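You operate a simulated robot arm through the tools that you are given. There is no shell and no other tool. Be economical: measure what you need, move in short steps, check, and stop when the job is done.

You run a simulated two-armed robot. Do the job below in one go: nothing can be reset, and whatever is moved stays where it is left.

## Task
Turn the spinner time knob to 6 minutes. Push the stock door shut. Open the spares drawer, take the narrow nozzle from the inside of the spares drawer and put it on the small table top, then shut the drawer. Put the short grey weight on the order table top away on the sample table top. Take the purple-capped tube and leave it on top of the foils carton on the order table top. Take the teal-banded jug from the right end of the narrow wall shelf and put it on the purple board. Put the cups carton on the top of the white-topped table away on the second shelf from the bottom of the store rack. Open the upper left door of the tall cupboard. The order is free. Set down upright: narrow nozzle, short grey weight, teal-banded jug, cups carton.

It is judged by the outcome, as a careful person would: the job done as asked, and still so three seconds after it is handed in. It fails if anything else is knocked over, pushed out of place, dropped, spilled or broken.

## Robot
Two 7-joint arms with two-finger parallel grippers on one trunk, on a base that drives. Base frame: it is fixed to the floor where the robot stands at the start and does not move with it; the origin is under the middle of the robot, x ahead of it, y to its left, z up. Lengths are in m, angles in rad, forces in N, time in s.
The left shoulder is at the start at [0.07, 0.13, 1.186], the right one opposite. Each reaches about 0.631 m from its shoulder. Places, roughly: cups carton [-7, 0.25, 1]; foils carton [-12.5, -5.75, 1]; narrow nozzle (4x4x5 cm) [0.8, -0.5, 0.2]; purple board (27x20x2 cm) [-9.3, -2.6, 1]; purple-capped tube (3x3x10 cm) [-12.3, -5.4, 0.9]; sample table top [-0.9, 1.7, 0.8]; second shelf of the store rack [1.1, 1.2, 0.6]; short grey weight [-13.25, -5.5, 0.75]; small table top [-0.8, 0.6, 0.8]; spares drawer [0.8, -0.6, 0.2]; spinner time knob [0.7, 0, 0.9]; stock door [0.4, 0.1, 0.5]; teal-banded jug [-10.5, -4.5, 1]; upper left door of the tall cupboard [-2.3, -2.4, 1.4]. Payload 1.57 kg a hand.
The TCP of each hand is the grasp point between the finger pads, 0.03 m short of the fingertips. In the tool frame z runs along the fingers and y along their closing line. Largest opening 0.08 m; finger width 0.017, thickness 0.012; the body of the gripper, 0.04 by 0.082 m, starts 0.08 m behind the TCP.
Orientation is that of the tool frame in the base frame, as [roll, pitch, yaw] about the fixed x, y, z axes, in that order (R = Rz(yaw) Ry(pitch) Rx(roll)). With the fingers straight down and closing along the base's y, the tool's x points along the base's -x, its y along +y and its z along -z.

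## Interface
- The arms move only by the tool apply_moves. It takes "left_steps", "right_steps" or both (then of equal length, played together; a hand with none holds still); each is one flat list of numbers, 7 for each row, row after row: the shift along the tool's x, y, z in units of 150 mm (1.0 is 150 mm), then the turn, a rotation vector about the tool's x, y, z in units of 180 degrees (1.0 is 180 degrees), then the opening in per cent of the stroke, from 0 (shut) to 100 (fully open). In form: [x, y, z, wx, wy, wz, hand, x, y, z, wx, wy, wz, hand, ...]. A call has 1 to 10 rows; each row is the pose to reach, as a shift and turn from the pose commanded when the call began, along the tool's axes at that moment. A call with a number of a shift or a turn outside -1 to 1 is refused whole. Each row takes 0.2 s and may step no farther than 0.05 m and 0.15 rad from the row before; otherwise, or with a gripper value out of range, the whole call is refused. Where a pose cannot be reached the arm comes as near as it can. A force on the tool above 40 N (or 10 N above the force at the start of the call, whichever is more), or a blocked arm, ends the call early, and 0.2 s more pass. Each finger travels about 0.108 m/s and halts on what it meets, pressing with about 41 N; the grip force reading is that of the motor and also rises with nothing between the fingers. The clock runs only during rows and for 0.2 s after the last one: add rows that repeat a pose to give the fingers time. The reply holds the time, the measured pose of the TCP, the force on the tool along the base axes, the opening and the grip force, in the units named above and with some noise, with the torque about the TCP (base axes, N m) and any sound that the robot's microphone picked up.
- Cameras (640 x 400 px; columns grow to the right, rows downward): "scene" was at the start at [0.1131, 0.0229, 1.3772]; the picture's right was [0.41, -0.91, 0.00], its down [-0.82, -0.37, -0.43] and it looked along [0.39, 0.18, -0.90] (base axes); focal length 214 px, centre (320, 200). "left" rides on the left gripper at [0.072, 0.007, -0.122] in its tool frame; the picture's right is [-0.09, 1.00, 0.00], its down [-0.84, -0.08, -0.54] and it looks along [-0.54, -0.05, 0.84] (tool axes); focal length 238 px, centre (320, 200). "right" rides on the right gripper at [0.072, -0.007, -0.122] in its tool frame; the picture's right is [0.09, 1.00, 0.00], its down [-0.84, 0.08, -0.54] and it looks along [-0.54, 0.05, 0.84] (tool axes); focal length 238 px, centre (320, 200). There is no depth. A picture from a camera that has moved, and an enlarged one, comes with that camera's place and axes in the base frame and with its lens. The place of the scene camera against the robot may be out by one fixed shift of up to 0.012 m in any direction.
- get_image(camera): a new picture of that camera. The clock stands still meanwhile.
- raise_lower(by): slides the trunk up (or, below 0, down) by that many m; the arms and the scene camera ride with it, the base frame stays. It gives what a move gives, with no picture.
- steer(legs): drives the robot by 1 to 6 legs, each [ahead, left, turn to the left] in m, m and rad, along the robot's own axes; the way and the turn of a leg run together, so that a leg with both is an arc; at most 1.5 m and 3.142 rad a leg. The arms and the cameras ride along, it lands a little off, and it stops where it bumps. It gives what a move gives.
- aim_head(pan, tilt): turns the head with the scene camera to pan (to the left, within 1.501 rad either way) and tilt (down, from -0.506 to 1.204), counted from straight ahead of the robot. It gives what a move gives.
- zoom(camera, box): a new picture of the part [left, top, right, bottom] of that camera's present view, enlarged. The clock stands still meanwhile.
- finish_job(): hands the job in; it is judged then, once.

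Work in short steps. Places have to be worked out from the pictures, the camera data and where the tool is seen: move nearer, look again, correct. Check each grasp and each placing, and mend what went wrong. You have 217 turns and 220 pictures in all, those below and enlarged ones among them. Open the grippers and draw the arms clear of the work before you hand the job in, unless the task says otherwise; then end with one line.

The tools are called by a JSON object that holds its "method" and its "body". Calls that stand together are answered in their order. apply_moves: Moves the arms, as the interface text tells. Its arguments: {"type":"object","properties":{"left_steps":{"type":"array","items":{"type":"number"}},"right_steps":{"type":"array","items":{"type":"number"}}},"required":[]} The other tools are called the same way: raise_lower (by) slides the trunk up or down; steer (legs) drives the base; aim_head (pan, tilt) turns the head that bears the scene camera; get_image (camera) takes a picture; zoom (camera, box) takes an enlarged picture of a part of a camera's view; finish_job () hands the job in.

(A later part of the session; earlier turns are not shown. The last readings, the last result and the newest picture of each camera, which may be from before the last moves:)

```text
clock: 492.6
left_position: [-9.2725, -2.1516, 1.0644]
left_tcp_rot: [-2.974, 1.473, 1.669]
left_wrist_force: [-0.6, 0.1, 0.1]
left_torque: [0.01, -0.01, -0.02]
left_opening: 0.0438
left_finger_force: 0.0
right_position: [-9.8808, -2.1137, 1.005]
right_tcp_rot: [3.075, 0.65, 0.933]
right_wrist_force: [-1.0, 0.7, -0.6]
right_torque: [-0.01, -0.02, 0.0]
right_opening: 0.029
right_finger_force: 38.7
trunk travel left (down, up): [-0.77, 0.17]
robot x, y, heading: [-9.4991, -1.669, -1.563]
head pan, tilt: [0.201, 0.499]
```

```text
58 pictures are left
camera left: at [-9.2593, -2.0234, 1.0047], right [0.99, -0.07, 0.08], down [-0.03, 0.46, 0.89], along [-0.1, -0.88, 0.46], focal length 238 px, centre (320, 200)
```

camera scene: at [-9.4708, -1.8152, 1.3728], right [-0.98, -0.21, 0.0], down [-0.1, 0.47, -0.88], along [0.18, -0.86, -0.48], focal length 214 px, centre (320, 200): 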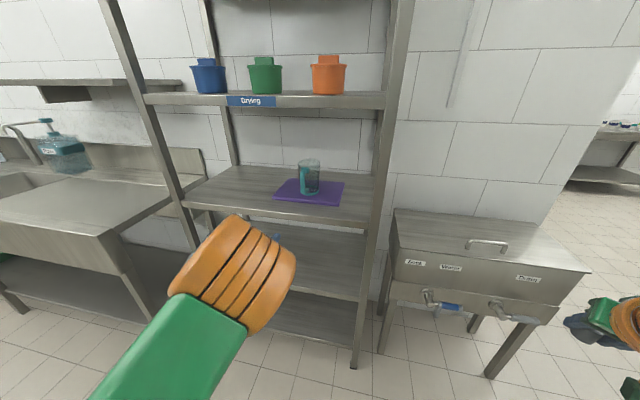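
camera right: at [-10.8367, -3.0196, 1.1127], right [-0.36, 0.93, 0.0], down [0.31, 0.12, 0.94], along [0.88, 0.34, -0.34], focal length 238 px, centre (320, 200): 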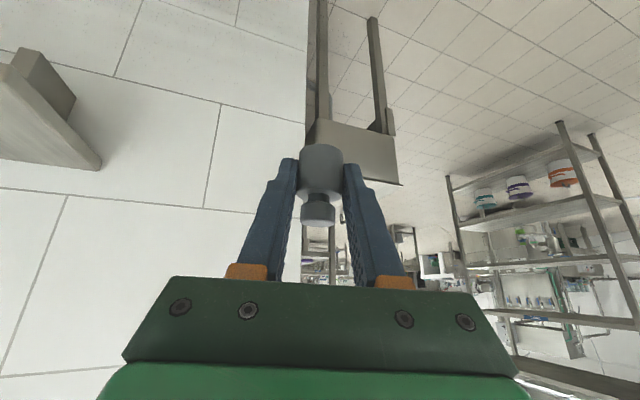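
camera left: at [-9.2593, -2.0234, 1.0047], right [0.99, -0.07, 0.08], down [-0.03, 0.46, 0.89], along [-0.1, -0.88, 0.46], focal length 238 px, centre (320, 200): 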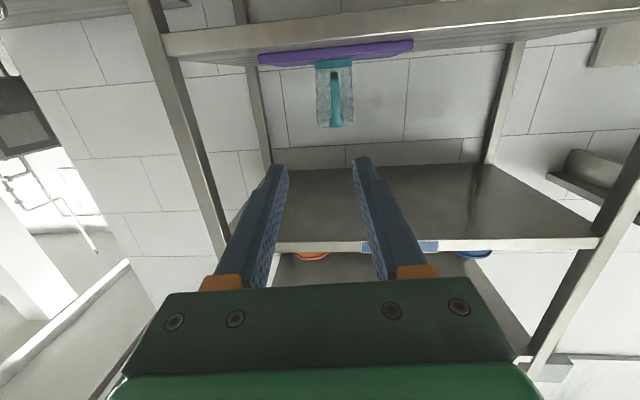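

The jug stands on the purple board. Next is the cups carton at about (-6.95, 0.20); I drive around to the west end of the white-topped table facing +x.

{"method": "steer", "body": {"legs": [[0, 0, 1.563], [0.9, 0.2, 0], [0.75, 0.75, 0], [0.05, 0.68, 0]]}}

{"method": "aim_head", "body": {"pan": 0.1, "tilt": 0.55}}

{"method": "get_image", "body": {"camera": "scene"}}

{"method": "get_image", "body": {"camera": "left"}}

```text
clock: 509.6
left_position: [-7.4736, 0.3148, 1.0647]
left_tcp_rot: [-2.981, 1.474, -2.99]
left_wrist_force: [0.1, -1.0, 0.2]
left_torque: [-0.03, -0.03, 0.0]
left_opening: 0.044
left_finger_force: 0.0
right_position: [-7.4774, -0.2947, 1.0044]
right_tcp_rot: [3.075, 0.65, 2.559]
right_wrist_force: [-0.2, -0.5, -1.0]
right_torque: [0.0, 0.02, -0.02]
right_opening: 0.0284
right_finger_force: 38.9
trunk travel left (down, up): [-0.77, 0.17]
robot x, y, heading: [-7.9385, 0.0631, 0.068]
head pan, tilt: [0.201, 0.499]
```

```text
clock: 510.3
left_position: [-7.4735, 0.3154, 1.0655]
left_tcp_rot: [-2.974, 1.474, -2.983]
left_wrist_force: [0.6, -0.1, -0.3]
left_torque: [0.03, 0.03, 0.01]
left_opening: 0.0441
left_finger_force: 0.1
right_position: [-7.478, -0.296, 1.0058]
right_tcp_rot: [3.077, 0.65, 2.559]
right_wrist_force: [-0.1, 0.5, -1.4]
right_torque: [0.03, -0.01, 0.02]
right_opening: 0.0284
right_finger_force: 38.6
trunk travel left (down, up): [-0.77, 0.17]
robot x, y, heading: [-7.9386, 0.0641, 0.07]
head pan, tilt: [0.099, 0.55]
```

```text
57 pictures are left
camera scene: at [-7.7937, 0.0798, 1.3684], right [0.17, -0.99, 0.0], down [-0.52, -0.09, -0.85], along [0.84, 0.14, -0.52], focal length 214 px, centre (320, 200)
```

scene: 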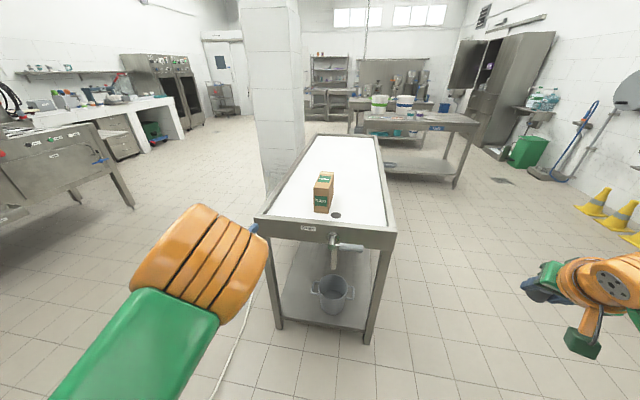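

```text
56 pictures are left
camera left: at [-7.6037, 0.3232, 1.0052], right [0.02, 1.0, 0.08], down [-0.46, -0.06, 0.89], along [0.89, -0.05, 0.46], focal length 238 px, centre (320, 200)
```

left: 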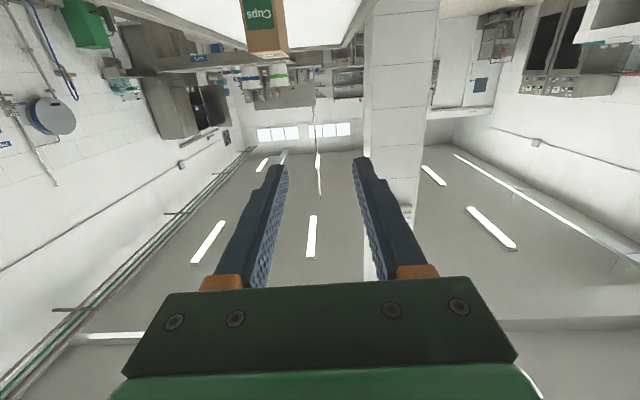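

{"method": "zoom", "body": {"camera": "scene", "box": [250, 150, 400, 260]}}

```text
3.64 times, centred on (325, 205) of scene
camera zoom: at [-7.7937, 0.0798, 1.3684], right [0.17, -0.99, 0.0], down [-0.52, -0.09, -0.85], along [0.84, 0.14, -0.52], focal length 780 px, centre (302, 182)
```

zoom: 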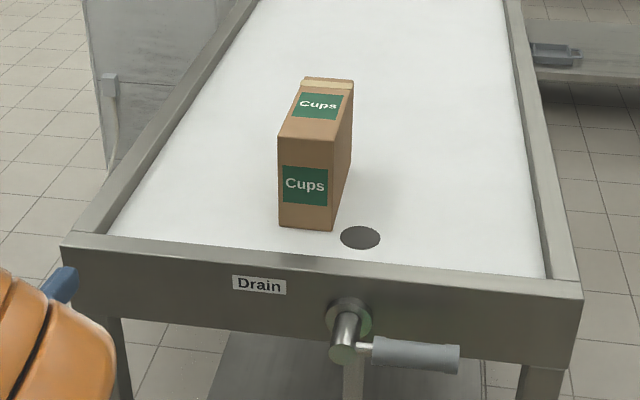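

Carton: centre (-6.947, 0.199), 6.5 cm wide (y), top z≈0.95, bottom ≈0.83; the table has a raised rim. I tilt the left hand to ~45° down so its camera clears the rim, opening fully.

{"method": "apply_moves", "body": {"left_steps": [0, 0, 0, 0, 0.045, 0, 100, 0, 0, 0, 0, 0.09, 0, 100, 0, 0, 0, 0, 0.135, 0, 100, 0, 0, 0, 0, 0.18, 0, 100, 0, 0, 0, 0, 0.225, 0, 100]}}

{"method": "get_image", "body": {"camera": "left"}}

```text
clock: 511.5
left_position: [-7.4741, 0.3155, 1.0701]
left_tcp_rot: [-3.097, 0.778, -3.114]
left_wrist_force: [-0.4, -0.8, -1.0]
left_torque: [-0.01, -0.02, -0.03]
left_opening: 0.0802
left_finger_force: 0.0
right_position: [-7.4786, -0.2948, 1.0057]
right_tcp_rot: [3.077, 0.651, 2.559]
right_wrist_force: [0.2, -0.3, -1.0]
right_torque: [-0.02, 0.04, -0.01]
right_opening: 0.0287
right_finger_force: 38.7
trunk travel left (down, up): [-0.77, 0.17]
robot x, y, heading: [-7.9418, 0.0616, 0.071]
head pan, tilt: [0.099, 0.55]
```

```text
54 pictures are left
camera left: at [-7.6117, 0.3244, 1.1052], right [0.07, 1.0, 0.03], down [0.21, -0.05, 0.98], along [0.97, -0.06, -0.22], focal length 238 px, centre (320, 200)
```

left: 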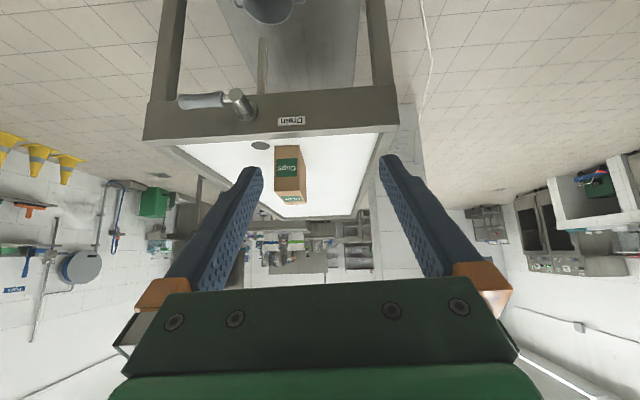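

The hand's closing line is along y. I move to just over the carton (staying above it), then verify.

{"method": "steer", "body": {"legs": [[0.49, -0.143, 0]]}}

{"method": "get_image", "body": {"camera": "left"}}

{"method": "get_image", "body": {"camera": "scene"}}

```text
clock: 514.5
left_position: [-6.974, 0.1979, 1.0659]
left_tcp_rot: [-3.096, 0.769, -3.126]
left_wrist_force: [-0.1, -0.1, 0.9]
left_torque: [-0.02, -0.03, 0.0]
left_opening: 0.0801
left_finger_force: 0.1
right_position: [-6.9868, -0.416, 1.0058]
right_tcp_rot: [3.076, 0.652, 2.544]
right_wrist_force: [-0.7, 0.0, -1.2]
right_torque: [0.04, 0.01, 0.01]
right_opening: 0.0285
right_finger_force: 38.4
trunk travel left (down, up): [-0.77, 0.17]
robot x, y, heading: [-7.4416, -0.0503, 0.048]
head pan, tilt: [0.099, 0.55]
```

```text
53 pictures are left
camera left: at [-7.1115, 0.208, 1.1029], right [0.08, 1.0, 0.03], down [0.22, -0.05, 0.97], along [0.97, -0.07, -0.22], focal length 238 px, centre (320, 200)
```

left: 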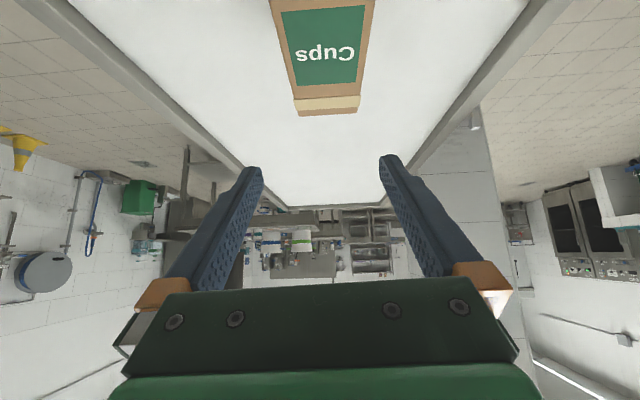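

```text
52 pictures are left
camera scene: at [-7.2966, -0.0355, 1.3685], right [0.15, -0.99, 0.0], down [-0.52, -0.08, -0.85], along [0.84, 0.13, -0.52], focal length 214 px, centre (320, 200)
```

scene: 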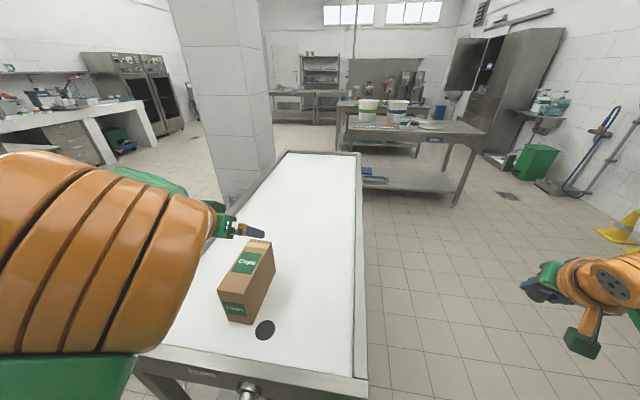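

Carton centre line y≈0.206; I shift the hand 8 mm in +y and lower 0.1, then look.

{"method": "apply_moves", "body": {"left_steps": [0, 0.053, 0, 0, 0, 0, 100, 0, 0.053, 0, 0, 0, 0, 100]}}

{"method": "raise_lower", "body": {"by": -0.085}}

{"method": "get_image", "body": {"camera": "left"}}

{"method": "zoom", "body": {"camera": "scene", "box": [150, 150, 330, 300]}}

```text
clock: 515.1
left_position: [-6.9738, 0.2077, 1.0647]
left_tcp_rot: [-3.087, 0.77, -3.115]
left_wrist_force: [-0.3, 0.3, -0.5]
left_torque: [0.02, -0.02, 0.01]
left_opening: 0.08
left_finger_force: 0.1
right_position: [-6.9846, -0.4145, 1.0044]
right_tcp_rot: [3.075, 0.651, 2.542]
right_wrist_force: [-0.2, 0.6, -0.6]
right_torque: [-0.01, 0.01, -0.01]
right_opening: 0.0286
right_finger_force: 38.6
trunk travel left (down, up): [-0.77, 0.17]
robot x, y, heading: [-7.4396, -0.05, 0.045]
head pan, tilt: [0.099, 0.55]
```

```text
clock: 516.3
left_position: [-6.975, 0.2056, 0.9793]
left_tcp_rot: [-3.087, 0.768, -3.116]
left_wrist_force: [0.1, -0.3, -0.3]
left_torque: [0.02, -0.03, -0.01]
left_opening: 0.0801
left_finger_force: 0.0
right_position: [-6.9848, -0.4151, 0.9202]
right_tcp_rot: [3.077, 0.651, 2.543]
right_wrist_force: [-0.5, 0.3, -1.5]
right_torque: [0.01, 0.02, 0.06]
right_opening: 0.0287
right_finger_force: 39.5
trunk travel left (down, up): [-0.685, 0.255]
robot x, y, heading: [-7.4425, -0.0491, 0.05]
head pan, tilt: [0.099, 0.55]
```

```text
51 pictures are left
camera left: at [-7.1118, 0.2161, 1.0172], right [0.08, 1.0, 0.03], down [0.22, -0.04, 0.97], along [0.97, -0.07, -0.22], focal length 238 px, centre (320, 200)
```

left: 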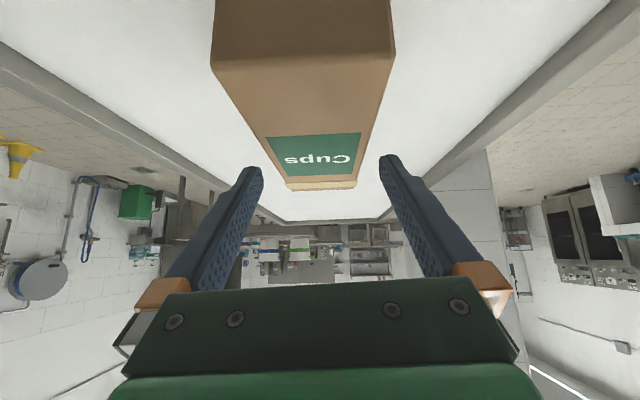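

```text
2.67 times, centred on (240, 225) of scene
camera zoom: at [-7.2955, -0.0358, 1.2834], right [0.15, -0.99, 0.0], down [-0.52, -0.08, -0.85], along [0.84, 0.13, -0.52], focal length 572 px, centre (533, 133)
```

zoom: 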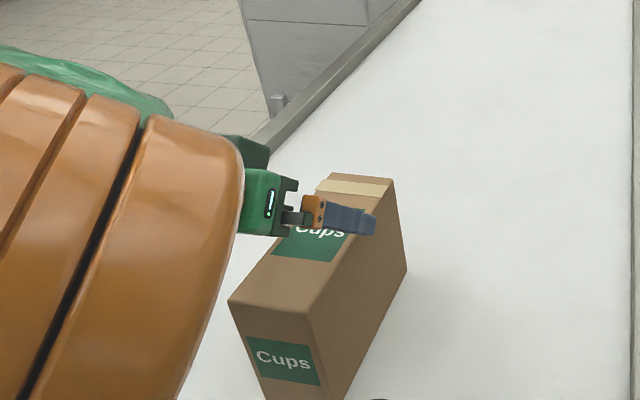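

Centred over the carton (8 mm margins). I lower 5.5 cm, then close.

{"method": "raise_lower", "body": {"by": -0.055}}

{"method": "get_image", "body": {"camera": "left"}}

```text
clock: 517.3
left_position: [-6.9744, 0.2058, 0.9247]
left_tcp_rot: [-3.087, 0.771, -3.114]
left_wrist_force: [-0.3, 0.3, 0.4]
left_torque: [0.0, -0.02, 0.01]
left_opening: 0.0801
left_finger_force: 0.0
right_position: [-6.9858, -0.414, 0.8653]
right_tcp_rot: [3.077, 0.65, 2.543]
right_wrist_force: [0.6, 0.3, -0.5]
right_torque: [-0.01, 0.0, 0.02]
right_opening: 0.0286
right_finger_force: 39.1
trunk travel left (down, up): [-0.63, 0.31]
robot x, y, heading: [-7.44, -0.0454, 0.048]
head pan, tilt: [0.099, 0.55]
```

```text
49 pictures are left
camera left: at [-7.1118, 0.2161, 0.9623], right [0.08, 1.0, 0.03], down [0.22, -0.04, 0.97], along [0.97, -0.07, -0.22], focal length 238 px, centre (320, 200)
```

left: 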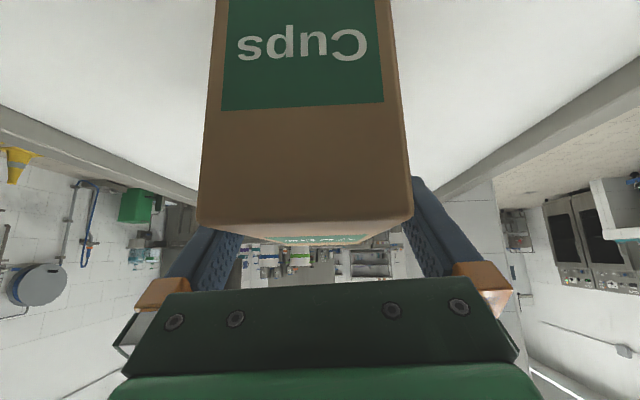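

Carton is straddled; I close.

{"method": "apply_moves", "body": {"left_steps": [0, 0, 0, 0, 0, 0, 80, 0, 0, 0, 0, 0, 0, 60, 0, 0, 0, 0, 0, 0, 60, 0, 0, 0, 0, 0, 0, 60]}}

{"method": "raise_lower", "body": {"by": 0.1}}

{"method": "get_image", "body": {"camera": "left"}}

{"method": "get_image", "body": {"camera": "scene"}}

```text
clock: 518.3
left_position: [-6.9735, 0.2061, 0.9261]
left_tcp_rot: [-3.091, 0.772, -3.113]
left_wrist_force: [1.5, 1.0, 4.8]
left_torque: [0.42, -0.01, -0.12]
left_opening: 0.0661
left_finger_force: 41.1
right_position: [-6.9861, -0.4152, 0.8656]
right_tcp_rot: [3.073, 0.649, 2.543]
right_wrist_force: [0.0, -0.7, 0.0]
right_torque: [0.02, -0.01, 0.01]
right_opening: 0.0286
right_finger_force: 38.3
trunk travel left (down, up): [-0.63, 0.31]
robot x, y, heading: [-7.4453, -0.048, 0.049]
head pan, tilt: [0.099, 0.55]
```

```text
clock: 519.6
left_position: [-6.974, 0.2057, 1.0244]
left_tcp_rot: [-3.085, 0.771, -3.115]
left_wrist_force: [0.8, 0.5, -3.2]
left_torque: [0.01, 0.04, 0.0]
left_opening: 0.066
left_finger_force: 41.2
right_position: [-6.9851, -0.4154, 0.9639]
right_tcp_rot: [3.078, 0.649, 2.542]
right_wrist_force: [0.3, 0.8, -0.4]
right_torque: [0.0, 0.03, 0.01]
right_opening: 0.0286
right_finger_force: 38.2
trunk travel left (down, up): [-0.73, 0.21]
robot x, y, heading: [-7.4404, -0.0475, 0.05]
head pan, tilt: [0.099, 0.55]
```

```text
48 pictures are left
camera left: at [-7.111, 0.2164, 1.0618], right [0.08, 1.0, 0.03], down [0.22, -0.04, 0.97], along [0.97, -0.07, -0.23], focal length 238 px, centre (320, 200)
```

left: 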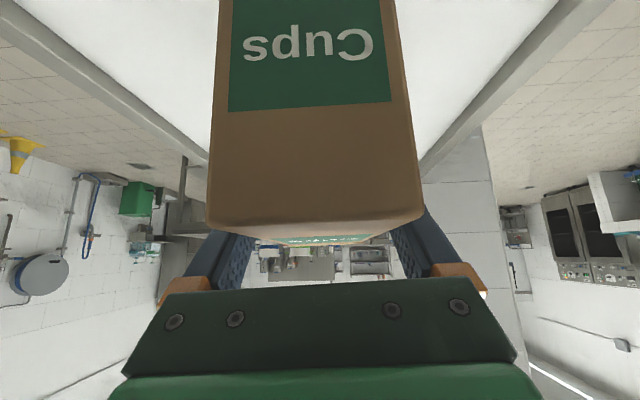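

```text
47 pictures are left
camera scene: at [-7.2944, -0.0354, 1.3282], right [0.15, -0.99, 0.0], down [-0.52, -0.08, -0.85], along [0.84, 0.13, -0.52], focal length 214 px, centre (320, 200)
```

scene: 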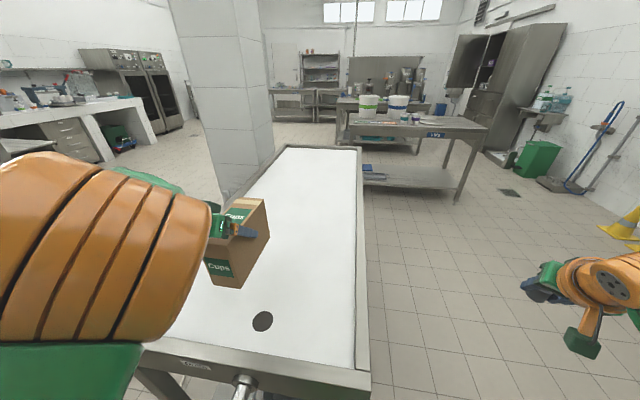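

Carton secured. I raise the trunk and travel back east along the wall lane.

{"method": "raise_lower", "body": {"by": 0.2}}

{"method": "steer", "body": {"legs": [[-0.45, 0, -0.05], [0, -1.1, 0], [1.5, 0, 0], [1.0, -0.33, 0], [1.3, -0.2, 0]]}}

{"method": "aim_head", "body": {"pan": 0.5, "tilt": 0.45}}

{"method": "get_image", "body": {"camera": "scene"}}

```text
clock: 521.8
left_position: [-6.9738, 0.2076, 1.2253]
left_tcp_rot: [-3.088, 0.772, -3.114]
left_wrist_force: [0.7, 0.8, -3.5]
left_torque: [0.02, 0.05, 0.0]
left_opening: 0.0659
left_finger_force: 41.0
right_position: [-6.9851, -0.4158, 1.1653]
right_tcp_rot: [3.077, 0.651, 2.543]
right_wrist_force: [0.1, 0.1, -1.6]
right_torque: [0.0, 0.0, -0.01]
right_opening: 0.0286
right_finger_force: 38.7
trunk travel left (down, up): [-0.93, 0.01]
robot x, y, heading: [-7.4402, -0.0497, 0.046]
head pan, tilt: [0.099, 0.55]
```

```text
clock: 548.1
left_position: [-3.5986, -1.5257, 1.2247]
left_tcp_rot: [-3.087, 0.771, 3.086]
left_wrist_force: [0.4, 0.6, -2.5]
left_torque: [-0.02, 0.01, -0.01]
left_opening: 0.0657
left_finger_force: 41.1
right_position: [-3.6593, -2.1439, 1.1662]
right_tcp_rot: [3.078, 0.651, 2.461]
right_wrist_force: [-0.4, -0.4, -0.8]
right_torque: [0.01, 0.0, -0.04]
right_opening: 0.0287
right_finger_force: 38.3
trunk travel left (down, up): [-0.93, 0.01]
robot x, y, heading: [-4.0802, -1.7379, -0.031]
head pan, tilt: [0.099, 0.55]
```

```text
clock: 549.0
left_position: [-3.5958, -1.5255, 1.2259]
left_tcp_rot: [-3.084, 0.771, 3.092]
left_wrist_force: [0.6, 0.8, -3.0]
left_torque: [-0.01, 0.05, 0.02]
left_opening: 0.0657
left_finger_force: 41.4
right_position: [-3.6585, -2.1435, 1.1661]
right_tcp_rot: [3.078, 0.65, 2.459]
right_wrist_force: [0.0, 0.1, -0.1]
right_torque: [0.01, -0.01, 0.0]
right_opening: 0.0288
right_finger_force: 39.4
trunk travel left (down, up): [-0.93, 0.01]
robot x, y, heading: [-4.0836, -1.7406, -0.033]
head pan, tilt: [0.499, 0.45]
```

```text
46 pictures are left
camera scene: at [-3.9433, -1.7041, 1.5373], right [0.45, -0.89, 0.0], down [-0.39, -0.2, -0.9], along [0.8, 0.4, -0.44], focal length 214 px, centre (320, 200)
```

scene: 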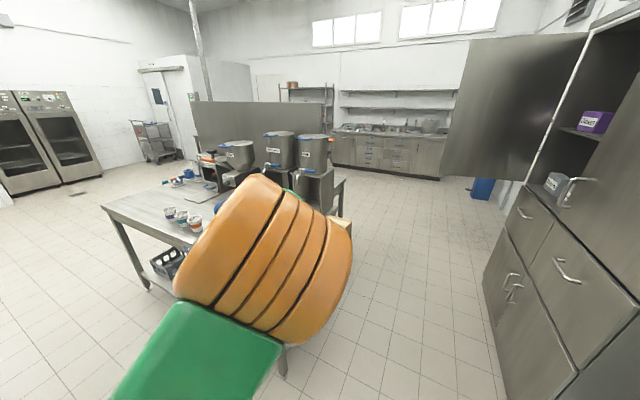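

I turn to face +y and go up the gap at x≈-3.95.

{"method": "steer", "body": {"legs": [[0, 0, 1.6], [0.0, -0.13, 0], [1.3, 0, 0], [1.15, 0, 0]]}}

{"method": "aim_head", "body": {"pan": -1.0, "tilt": 0.45}}

{"method": "get_image", "body": {"camera": "scene"}}

```text
clock: 565.9
left_position: [-4.2246, 1.2129, 1.2241]
left_tcp_rot: [-3.086, 0.77, -1.575]
left_wrist_force: [-0.1, 0.7, -2.9]
left_torque: [-0.03, -0.04, -0.02]
left_opening: 0.0659
left_finger_force: 41.0
right_position: [-3.6022, 1.1792, 1.166]
right_tcp_rot: [3.076, 0.65, -2.206]
right_wrist_force: [-0.5, 0.8, -1.6]
right_torque: [0.0, 0.0, 0.02]
right_opening: 0.0285
right_finger_force: 39.0
trunk travel left (down, up): [-0.93, 0.01]
robot x, y, heading: [-3.9859, 0.739, 1.586]
head pan, tilt: [0.499, 0.45]
```

```text
clock: 567.5
left_position: [-4.2236, 1.215, 1.224]
left_tcp_rot: [-3.082, 0.769, -1.575]
left_wrist_force: [-0.3, 0.1, -2.2]
left_torque: [-0.05, 0.0, -0.03]
left_opening: 0.0656
left_finger_force: 41.1
right_position: [-3.6025, 1.1809, 1.1646]
right_tcp_rot: [3.077, 0.652, -2.206]
right_wrist_force: [0.7, 0.1, -1.6]
right_torque: [-0.04, 0.01, 0.02]
right_opening: 0.0285
right_finger_force: 38.6
trunk travel left (down, up): [-0.93, 0.01]
robot x, y, heading: [-3.9886, 0.737, 1.584]
head pan, tilt: [-1.0, 0.45]
```

```text
45 pictures are left
camera scene: at [-3.9027, 0.8372, 1.5373], right [0.55, -0.83, 0.0], down [-0.36, -0.24, -0.9], along [0.75, 0.5, -0.44], focal length 214 px, centre (320, 200)
```

scene: 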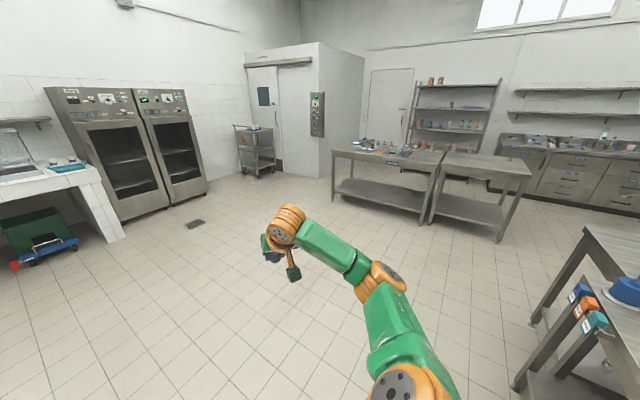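

{"method": "zoom", "body": {"camera": "scene", "box": [320, 125, 550, 250]}}

```text
2.78 times, centred on (435, 188) of scene
camera zoom: at [-3.9027, 0.8372, 1.5373], right [0.55, -0.83, 0.0], down [-0.36, -0.24, -0.9], along [0.75, 0.5, -0.44], focal length 597 px, centre (0, 235)
```

zoom: 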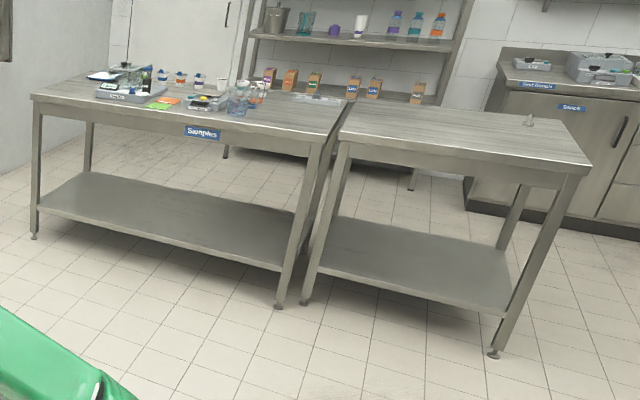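

The sample table's south-west corner area (about (-1.07, 1.32)) is free. I turn to heading 0.8 so the right hand comes over it while the left stays off the table, and approach.

{"method": "steer", "body": {"legs": [[0, 0, -0.784], [0.9, -0.57, 0], [0.9, -0.57, 0]]}}

{"method": "aim_head", "body": {"pan": -0.6, "tilt": 0.6}}

{"method": "get_image", "body": {"camera": "scene"}}

```text
clock: 580.1
left_position: [-1.7828, 1.777, 1.2241]
left_tcp_rot: [-3.082, 0.768, -2.309]
left_wrist_force: [-0.1, 0.9, -2.4]
left_torque: [-0.02, 0.02, 0.01]
left_opening: 0.0655
left_finger_force: 41.4
right_position: [-1.3453, 1.3344, 1.1659]
right_tcp_rot: [3.078, 0.653, -2.94]
right_wrist_force: [-0.4, -0.5, -1.2]
right_torque: [0.0, 0.04, 0.03]
right_opening: 0.0286
right_finger_force: 39.0
trunk travel left (down, up): [-0.93, 0.01]
robot x, y, heading: [-1.9257, 1.262, 0.849]
head pan, tilt: [-1.0, 0.45]
```

```text
clock: 580.9
left_position: [-1.7828, 1.7775, 1.224]
left_tcp_rot: [-3.081, 0.767, -2.307]
left_wrist_force: [-0.3, 0.0, -2.6]
left_torque: [-0.02, 0.03, 0.03]
left_opening: 0.0655
left_finger_force: 41.0
right_position: [-1.3436, 1.3354, 1.165]
right_tcp_rot: [3.076, 0.65, -2.942]
right_wrist_force: [-0.1, 0.0, -1.4]
right_torque: [0.04, 0.01, 0.02]
right_opening: 0.0282
right_finger_force: 38.9
trunk travel left (down, up): [-0.93, 0.01]
robot x, y, heading: [-1.9216, 1.2627, 0.847]
head pan, tilt: [-0.6, 0.6]
```

```text
43 pictures are left
camera scene: at [-1.7981, 1.3207, 1.5238], right [0.25, -0.97, 0.0], down [-0.55, -0.14, -0.82], along [0.8, 0.2, -0.57], focal length 214 px, centre (320, 200)
```

scene: 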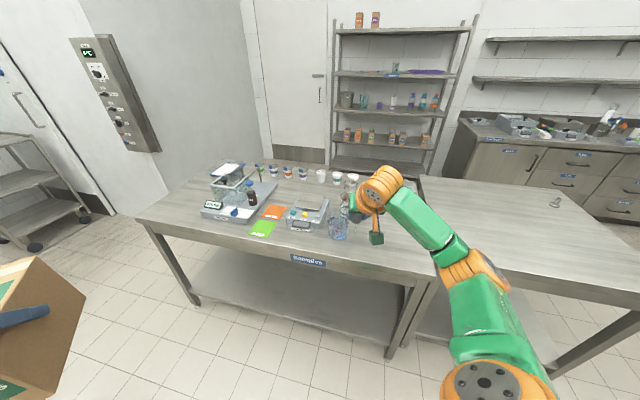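

Free spot near (-1.06, 1.20), clear of the beaker at (-1.06, 1.41) and of the seam at y≈1.05. I shift over it and lower 0.22.

{"method": "steer", "body": {"legs": [[0.087, -0.302, 0]]}}

{"method": "raise_lower", "body": {"by": -0.22}}

{"method": "get_image", "body": {"camera": "scene"}}

{"method": "get_image", "body": {"camera": "right"}}

```text
clock: 583.0
left_position: [-1.5066, 1.6486, 1.2241]
left_tcp_rot: [-3.079, 0.769, -2.298]
left_wrist_force: [-0.5, 0.3, -3.6]
left_torque: [-0.08, 0.06, 0.03]
left_opening: 0.066
left_finger_force: 41.2
right_position: [-1.0635, 1.2102, 1.1663]
right_tcp_rot: [3.079, 0.651, -2.929]
right_wrist_force: [-0.9, 0.5, -1.1]
right_torque: [-0.03, 0.03, -0.03]
right_opening: 0.0287
right_finger_force: 38.5
trunk travel left (down, up): [-0.93, 0.01]
robot x, y, heading: [-1.6435, 1.1293, 0.855]
head pan, tilt: [-0.6, 0.6]
```

```text
clock: 585.4
left_position: [-1.504, 1.6471, 1.0052]
left_tcp_rot: [-3.083, 0.769, -2.298]
left_wrist_force: [0.3, 0.3, -3.4]
left_torque: [-0.05, 0.07, -0.03]
left_opening: 0.0657
left_finger_force: 41.1
right_position: [-1.0612, 1.2107, 0.9446]
right_tcp_rot: [3.076, 0.651, -2.929]
right_wrist_force: [0.5, -0.2, -1.7]
right_torque: [-0.01, 0.04, -0.01]
right_opening: 0.0287
right_finger_force: 38.9
trunk travel left (down, up): [-0.71, 0.23]
robot x, y, heading: [-1.6411, 1.1339, 0.858]
head pan, tilt: [-0.6, 0.6]
```

```text
42 pictures are left
camera scene: at [-1.5153, 1.1905, 1.3038], right [0.26, -0.97, 0.0], down [-0.55, -0.14, -0.82], along [0.8, 0.21, -0.57], focal length 214 px, centre (320, 200)
```

scene: 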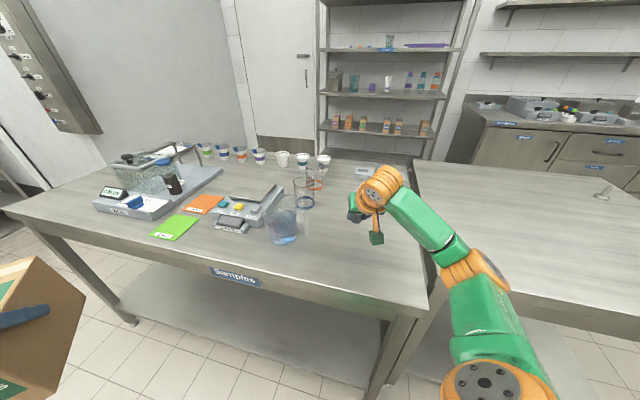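

```text
41 pictures are left
camera right: at [-1.1856, 1.1665, 0.9973], right [-0.32, 0.95, -0.01], down [0.32, 0.11, 0.94], along [0.89, 0.3, -0.34], focal length 238 px, centre (320, 200)
```

right: 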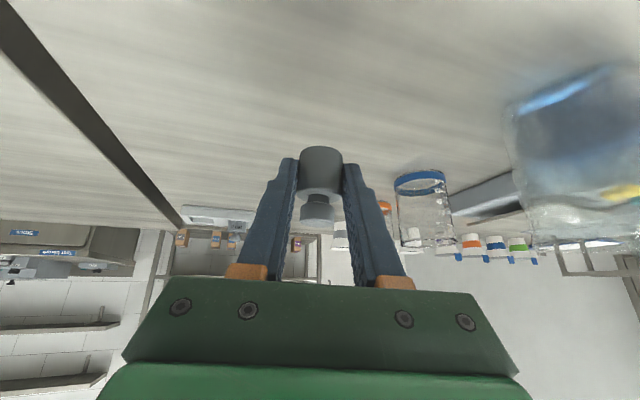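

Clear below. I lower 6.5 cm, then in small steps to contact.

{"method": "raise_lower", "body": {"by": -0.065}}

{"method": "raise_lower", "body": {"by": -0.008}}

```text
clock: 586.4
left_position: [-1.5051, 1.6467, 0.9403]
left_tcp_rot: [-3.079, 0.772, -2.296]
left_wrist_force: [-1.6, 0.0, -2.6]
left_torque: [-0.04, 0.04, 0.0]
left_opening: 0.0658
left_finger_force: 40.9
right_position: [-1.0633, 1.2089, 0.8819]
right_tcp_rot: [3.077, 0.652, -2.931]
right_wrist_force: [-1.5, -0.3, 4.9]
right_torque: [-0.07, -0.07, 0.0]
right_opening: 0.0288
right_finger_force: 38.4
trunk travel left (down, up): [-0.645, 0.295]
robot x, y, heading: [-1.6405, 1.1314, 0.864]
head pan, tilt: [-0.6, 0.6]
```

```text
clock: 587.1
left_position: [-1.5076, 1.6466, 0.9322]
left_tcp_rot: [-3.071, 0.772, -2.291]
left_wrist_force: [-0.9, 0.4, -2.4]
left_torque: [-0.02, 0.05, 0.0]
left_opening: 0.0656
left_finger_force: 40.9
right_position: [-1.0624, 1.2095, 0.8793]
right_tcp_rot: [3.072, 0.671, -2.935]
right_wrist_force: [-0.9, 0.7, 13.5]
right_torque: [-0.18, -0.21, 0.08]
right_opening: 0.0285
right_finger_force: 38.9
trunk travel left (down, up): [-0.637, 0.303]
robot x, y, heading: [-1.6377, 1.1291, 0.862]
head pan, tilt: [-0.6, 0.6]
stopped: the force on the tool passed its limit at 42 N (the readings are from after the stop); the commanded pose is now the measured one
```

Contact; tilt equals the grasp tilt, so the weight is upright. I open and withdraw along the slant.

{"method": "apply_moves", "body": {"right_steps": [0, 0, 0, 0, 0, 0, 50, 0, 0, 0, 0, 0, 0, 70, 0, 0, 0, 0, 0, 0, 75, 0, 0, -0.2, 0, 0, 0, 75, 0, 0, -0.45, 0, 0, 0, 75, 0, 0, -0.7, 0, 0, 0, 75]}}

{"method": "raise_lower", "body": {"by": 0.2}}

{"method": "get_image", "body": {"camera": "right"}}

{"method": "get_image", "body": {"camera": "left"}}

```text
clock: 588.5
left_position: [-1.5042, 1.6459, 0.9326]
left_tcp_rot: [-3.08, 0.769, -2.299]
left_wrist_force: [0.7, -0.6, -2.8]
left_torque: [-0.03, 0.03, -0.01]
left_opening: 0.0657
left_finger_force: 41.7
right_position: [-1.1209, 1.188, 0.9603]
right_tcp_rot: [3.076, 0.665, -2.936]
right_wrist_force: [0.4, 0.6, 0.2]
right_torque: [0.05, -0.03, 0.03]
right_opening: 0.0599
right_finger_force: 0.1
trunk travel left (down, up): [-0.637, 0.303]
robot x, y, heading: [-1.6394, 1.1328, 0.86]
head pan, tilt: [-0.6, 0.6]
```

```text
clock: 590.6
left_position: [-1.5035, 1.648, 1.1309]
left_tcp_rot: [-3.079, 0.771, -2.297]
left_wrist_force: [0.2, 0.7, -2.5]
left_torque: [-0.07, 0.0, 0.01]
left_opening: 0.0658
left_finger_force: 40.9
right_position: [-1.1196, 1.1888, 1.1575]
right_tcp_rot: [3.074, 0.664, -2.934]
right_wrist_force: [0.0, -0.6, 0.4]
right_torque: [0.0, 0.0, 0.02]
right_opening: 0.0601
right_finger_force: 0.0
trunk travel left (down, up): [-0.837, 0.103]
robot x, y, heading: [-1.6437, 1.1355, 0.857]
head pan, tilt: [-0.6, 0.6]
```

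```text
40 pictures are left
camera right: at [-1.2455, 1.146, 1.2086], right [-0.32, 0.95, 0.0], down [0.31, 0.11, 0.95], along [0.9, 0.3, -0.33], focal length 238 px, centre (320, 200)
```

right: 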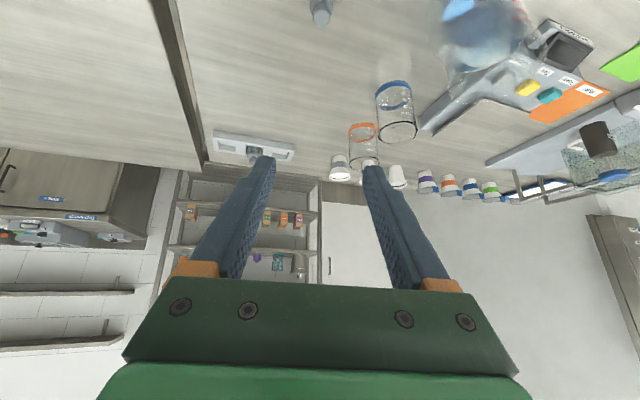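

```text
39 pictures are left
camera left: at [-1.6058, 1.5551, 1.169], right [-0.67, 0.74, 0.02], down [0.18, 0.14, 0.97], along [0.72, 0.66, -0.23], focal length 238 px, centre (320, 200)
```

left: 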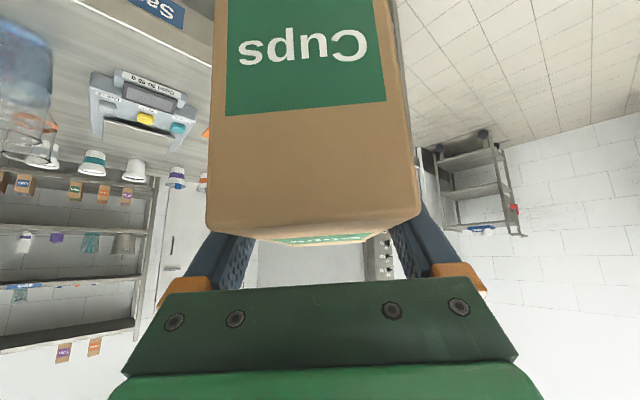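

The weight stands on the sample table. I now go round the small table toward the store rack with the carton.

{"method": "steer", "body": {"legs": [[-0.3, 0, 0], [0, 0, -0.857], [0.2, -0.3, 0], [0, -1.0, 0], [1.45, 0, 0]]}}

{"method": "aim_head", "body": {"pan": 0.6, "tilt": 0.5}}

{"method": "get_image", "body": {"camera": "scene"}}

```text
clock: 608.4
left_position: [0.2638, -0.1409, 1.1316]
left_tcp_rot: [-3.08, 0.769, -3.137]
left_wrist_force: [-0.2, 0.0, -3.0]
left_torque: [0.04, 0.1, -0.04]
left_opening: 0.066
left_finger_force: 41.2
right_position: [0.1774, -0.7329, 1.1581]
right_tcp_rot: [3.073, 0.663, 2.509]
right_wrist_force: [-0.3, 0.3, 1.0]
right_torque: [-0.02, 0.01, -0.02]
right_opening: 0.0602
right_finger_force: 0.0
trunk travel left (down, up): [-0.837, 0.103]
robot x, y, heading: [-0.2115, -0.3844, 0.019]
head pan, tilt: [-0.6, 0.6]
```

```text
clock: 609.8
left_position: [0.2635, -0.1414, 1.1316]
left_tcp_rot: [-3.08, 0.771, -3.136]
left_wrist_force: [0.3, 0.7, -2.1]
left_torque: [0.01, 0.06, 0.01]
left_opening: 0.0661
left_finger_force: 40.9
right_position: [0.178, -0.7334, 1.1589]
right_tcp_rot: [3.073, 0.664, 2.509]
right_wrist_force: [0.5, 0.7, -0.8]
right_torque: [0.0, 0.01, 0.02]
right_opening: 0.06
right_finger_force: 0.1
trunk travel left (down, up): [-0.837, 0.103]
robot x, y, heading: [-0.2123, -0.387, 0.018]
head pan, tilt: [0.6, 0.499]
```

```text
38 pictures are left
camera scene: at [-0.0792, -0.3318, 1.4403], right [0.58, -0.81, 0.0], down [-0.39, -0.28, -0.88], along [0.72, 0.51, -0.48], focal length 214 px, centre (320, 200)
```

scene: 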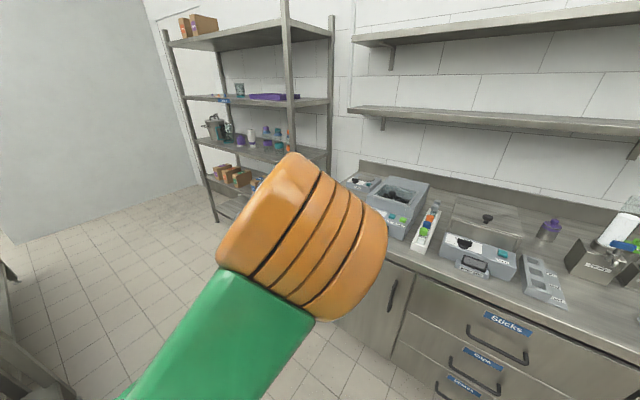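

Rack front face is at x≈0.95, y 0.6–1.96. I pull the right hand back, move up in front of the rack, and look at the second shelf.

{"method": "apply_moves", "body": {"right_steps": [0.1, -0.12, -0.16, 0, 0, 0, 60, 0.2, -0.24, -0.32, 0, 0, 0, 60, 0.3, -0.36, -0.48, 0, 0, 0, 60, 0.4, -0.48, -0.64, 0, 0, 0, 60, 0.5, -0.6, -0.8, 0, 0, 0, 60]}}

{"method": "steer", "body": {"legs": [[0.15, 0.0, -0.02], [0, 1.3, 0]]}}

{"method": "raise_lower", "body": {"by": -0.2}}

{"method": "aim_head", "body": {"pan": 0.0, "tilt": 0.5}}

{"method": "get_image", "body": {"camera": "scene"}}

```text
clock: 611.0
left_position: [0.2613, -0.1424, 1.1337]
left_tcp_rot: [-3.079, 0.771, -3.137]
left_wrist_force: [-1.7, -0.7, -3.0]
left_torque: [0.01, 0.03, -0.01]
left_opening: 0.0656
left_finger_force: 40.7
right_position: [0.0139, -0.7357, 1.2011]
right_tcp_rot: [3.072, 0.663, 2.509]
right_wrist_force: [0.4, -0.2, -0.4]
right_torque: [0.0, 0.01, 0.05]
right_opening: 0.0479
right_finger_force: 0.1
trunk travel left (down, up): [-0.837, 0.103]
robot x, y, heading: [-0.2109, -0.3847, 0.02]
head pan, tilt: [0.6, 0.499]
```

```text
clock: 618.4
left_position: [0.4427, 1.1224, 1.1321]
left_tcp_rot: [-3.084, 0.77, 3.098]
left_wrist_force: [0.7, -0.7, -3.2]
left_torque: [0.04, 0.02, 0.0]
left_opening: 0.0656
left_finger_force: 41.2
right_position: [0.1676, 0.5372, 1.1997]
right_tcp_rot: [3.072, 0.664, 2.46]
right_wrist_force: [0.6, 0.4, -0.5]
right_torque: [0.01, 0.0, 0.01]
right_opening: 0.048
right_finger_force: 0.1
trunk travel left (down, up): [-0.837, 0.103]
robot x, y, heading: [-0.0462, 0.8975, -0.028]
head pan, tilt: [0.6, 0.499]
```

```text
clock: 620.6
left_position: [0.4423, 1.1216, 0.9318]
left_tcp_rot: [-3.079, 0.772, 3.1]
left_wrist_force: [-0.6, 0.2, -3.3]
left_torque: [0.04, 0.1, 0.01]
left_opening: 0.066
left_finger_force: 40.4
right_position: [0.1684, 0.5383, 1.0013]
right_tcp_rot: [3.074, 0.663, 2.46]
right_wrist_force: [0.0, -0.1, -0.1]
right_torque: [-0.03, 0.02, 0.0]
right_opening: 0.0482
right_finger_force: 0.0
trunk travel left (down, up): [-0.637, 0.303]
robot x, y, heading: [-0.0435, 0.9004, -0.027]
head pan, tilt: [0.6, 0.499]
```

```text
clock: 621.6
left_position: [0.4416, 1.1206, 0.9318]
left_tcp_rot: [-3.08, 0.77, 3.099]
left_wrist_force: [0.0, 0.5, -3.2]
left_torque: [0.02, 0.05, 0.01]
left_opening: 0.0658
left_finger_force: 41.2
right_position: [0.1672, 0.5375, 1.001]
right_tcp_rot: [3.073, 0.663, 2.462]
right_wrist_force: [0.1, -0.2, -0.2]
right_torque: [-0.01, 0.03, -0.01]
right_opening: 0.0479
right_finger_force: 0.0
trunk travel left (down, up): [-0.637, 0.303]
robot x, y, heading: [-0.0431, 0.903, -0.035]
head pan, tilt: [0.0, 0.499]
```

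```text
37 pictures are left
camera scene: at [0.1054, 0.8949, 1.2404], right [-0.03, -1.0, 0.0], down [-0.48, 0.01, -0.88], along [0.88, -0.02, -0.48], focal length 214 px, centre (320, 200)
```

scene: 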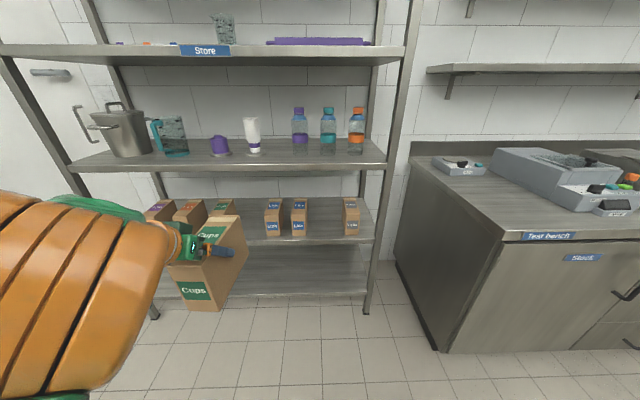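

{"method": "zoom", "body": {"camera": "scene", "box": [140, 140, 400, 320]}}

```text
2.22 times, centred on (270, 230) of scene
camera zoom: at [0.1054, 0.8949, 1.2404], right [-0.03, -1.0, 0.0], down [-0.48, 0.01, -0.88], along [0.88, -0.02, -0.48], focal length 477 px, centre (431, 133)
```

zoom: 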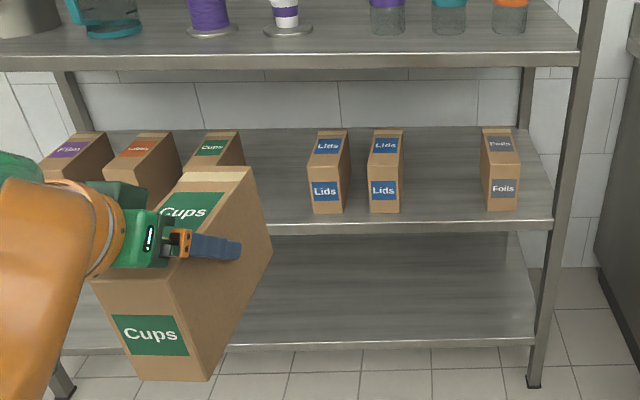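

The second shelf (z≈0.57) has a free slot beside the other Cups carton, at y≈1.22 between Cups (1.34) and Lids (1.10). I align to it, stop short, and lower to just above shelf height.

{"method": "steer", "body": {"legs": [[0, 0, 0.085], [0.34, 0.042, 0]]}}

{"method": "raise_lower", "body": {"by": -0.225}}

{"method": "get_image", "body": {"camera": "scene"}}

```text
clock: 624.3
left_position: [0.7519, 1.2226, 0.9321]
left_tcp_rot: [-3.08, 0.77, -3.099]
left_wrist_force: [0.7, 0.3, -3.0]
left_torque: [0.02, 0.02, -0.03]
left_opening: 0.0657
left_finger_force: 40.4
right_position: [0.5292, 0.6178, 1.0022]
right_tcp_rot: [3.071, 0.662, 2.548]
right_wrist_force: [0.2, 0.1, 0.3]
right_torque: [0.01, -0.02, 0.02]
right_opening: 0.0481
right_finger_force: 0.1
trunk travel left (down, up): [-0.637, 0.303]
robot x, y, heading: [0.2848, 0.9614, 0.063]
head pan, tilt: [0.0, 0.499]
```

```text
clock: 626.7
left_position: [0.7528, 1.2229, 0.7067]
left_tcp_rot: [-3.082, 0.771, -3.096]
left_wrist_force: [-0.6, -0.5, -3.2]
left_torque: [-0.02, 0.06, 0.01]
left_opening: 0.0656
left_finger_force: 41.2
right_position: [0.5295, 0.6177, 0.776]
right_tcp_rot: [3.074, 0.663, 2.547]
right_wrist_force: [0.6, 1.2, 0.6]
right_torque: [-0.02, 0.0, 0.03]
right_opening: 0.048
right_finger_force: 0.2
trunk travel left (down, up): [-0.412, 0.528]
robot x, y, heading: [0.2884, 0.9597, 0.058]
head pan, tilt: [0.0, 0.499]
```

```text
35 pictures are left
camera scene: at [0.4362, 0.9679, 1.0154], right [0.06, -1.0, 0.0], down [-0.48, -0.03, -0.88], along [0.88, 0.05, -0.48], focal length 214 px, centre (320, 200)
```

scene: 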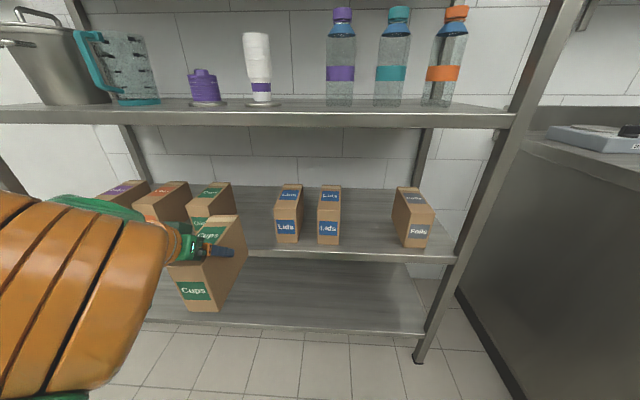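

Gap centre y≈1.215. I drive in 0.15, correcting slightly right, and check.

{"method": "steer", "body": {"legs": [[0.15, -0.013, 0]]}}

{"method": "get_image", "body": {"camera": "scene"}}

{"method": "get_image", "body": {"camera": "left"}}

```text
clock: 628.1
left_position: [0.9062, 1.2205, 0.7066]
left_tcp_rot: [-3.082, 0.767, -3.092]
left_wrist_force: [-0.8, 0.6, -3.0]
left_torque: [0.02, 0.02, 0.0]
left_opening: 0.0658
left_finger_force: 41.2
right_position: [0.6846, 0.6158, 0.7756]
right_tcp_rot: [3.075, 0.664, 2.551]
right_wrist_force: [0.1, -0.4, -0.2]
right_torque: [0.04, 0.0, 0.01]
right_opening: 0.048
right_finger_force: 0.1
trunk travel left (down, up): [-0.412, 0.528]
robot x, y, heading: [0.4425, 0.9563, 0.065]
head pan, tilt: [0.0, 0.499]
```

```text
34 pictures are left
camera scene: at [0.591, 0.9649, 1.0153], right [0.06, -1.0, 0.0], down [-0.48, -0.03, -0.88], along [0.88, 0.05, -0.48], focal length 214 px, centre (320, 200)
```

scene: 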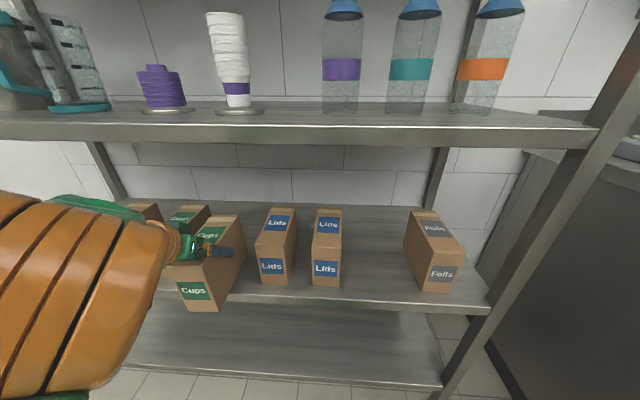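

```text
33 pictures are left
camera left: at [0.7688, 1.2286, 0.7438], right [0.06, 1.0, 0.02], down [0.22, -0.03, 0.97], along [0.97, -0.05, -0.23], focal length 238 px, centre (320, 200)
```

left: 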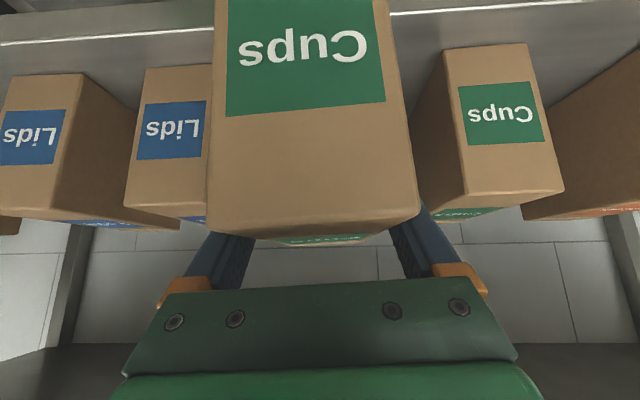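

Good clearance on both sides (gap 1.125–1.34). I drive in the remaining 0.115.

{"method": "steer", "body": {"legs": [[0.118, -0.004, 0]]}}

{"method": "get_image", "body": {"camera": "left"}}

{"method": "get_image", "body": {"camera": "scene"}}

```text
clock: 629.3
left_position: [1.0249, 1.225, 0.7058]
left_tcp_rot: [-3.079, 0.768, -3.093]
left_wrist_force: [-0.6, -0.1, -2.9]
left_torque: [-0.01, 0.04, 0.0]
left_opening: 0.0657
left_finger_force: 40.9
right_position: [0.8054, 0.6188, 0.7748]
right_tcp_rot: [3.073, 0.664, 2.551]
right_wrist_force: [-0.5, 0.1, 0.5]
right_torque: [-0.01, 0.0, 0.03]
right_opening: 0.0479
right_finger_force: 0.0
trunk travel left (down, up): [-0.412, 0.528]
robot x, y, heading: [0.5606, 0.9596, 0.058]
head pan, tilt: [0.0, 0.499]
```

```text
32 pictures are left
camera left: at [0.8881, 1.2323, 0.7437], right [0.06, 1.0, 0.02], down [0.22, -0.03, 0.97], along [0.97, -0.05, -0.23], focal length 238 px, centre (320, 200)
```

left: 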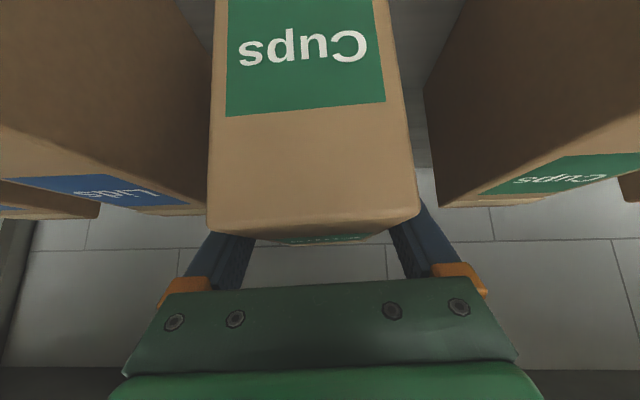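

```text
31 pictures are left
camera scene: at [0.7106, 0.9683, 1.0153], right [0.06, -1.0, 0.0], down [-0.48, -0.03, -0.88], along [0.88, 0.05, -0.48], focal length 214 px, centre (320, 200)
```

scene: 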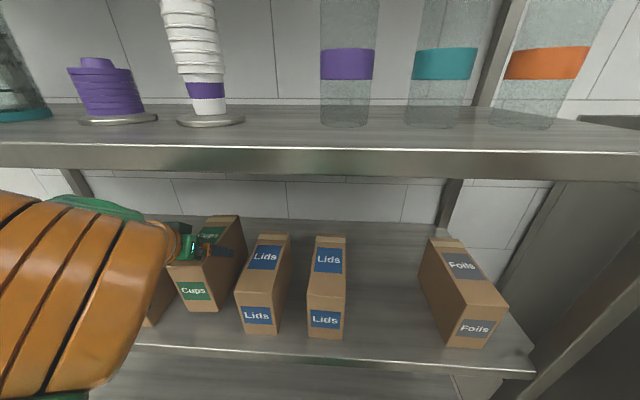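

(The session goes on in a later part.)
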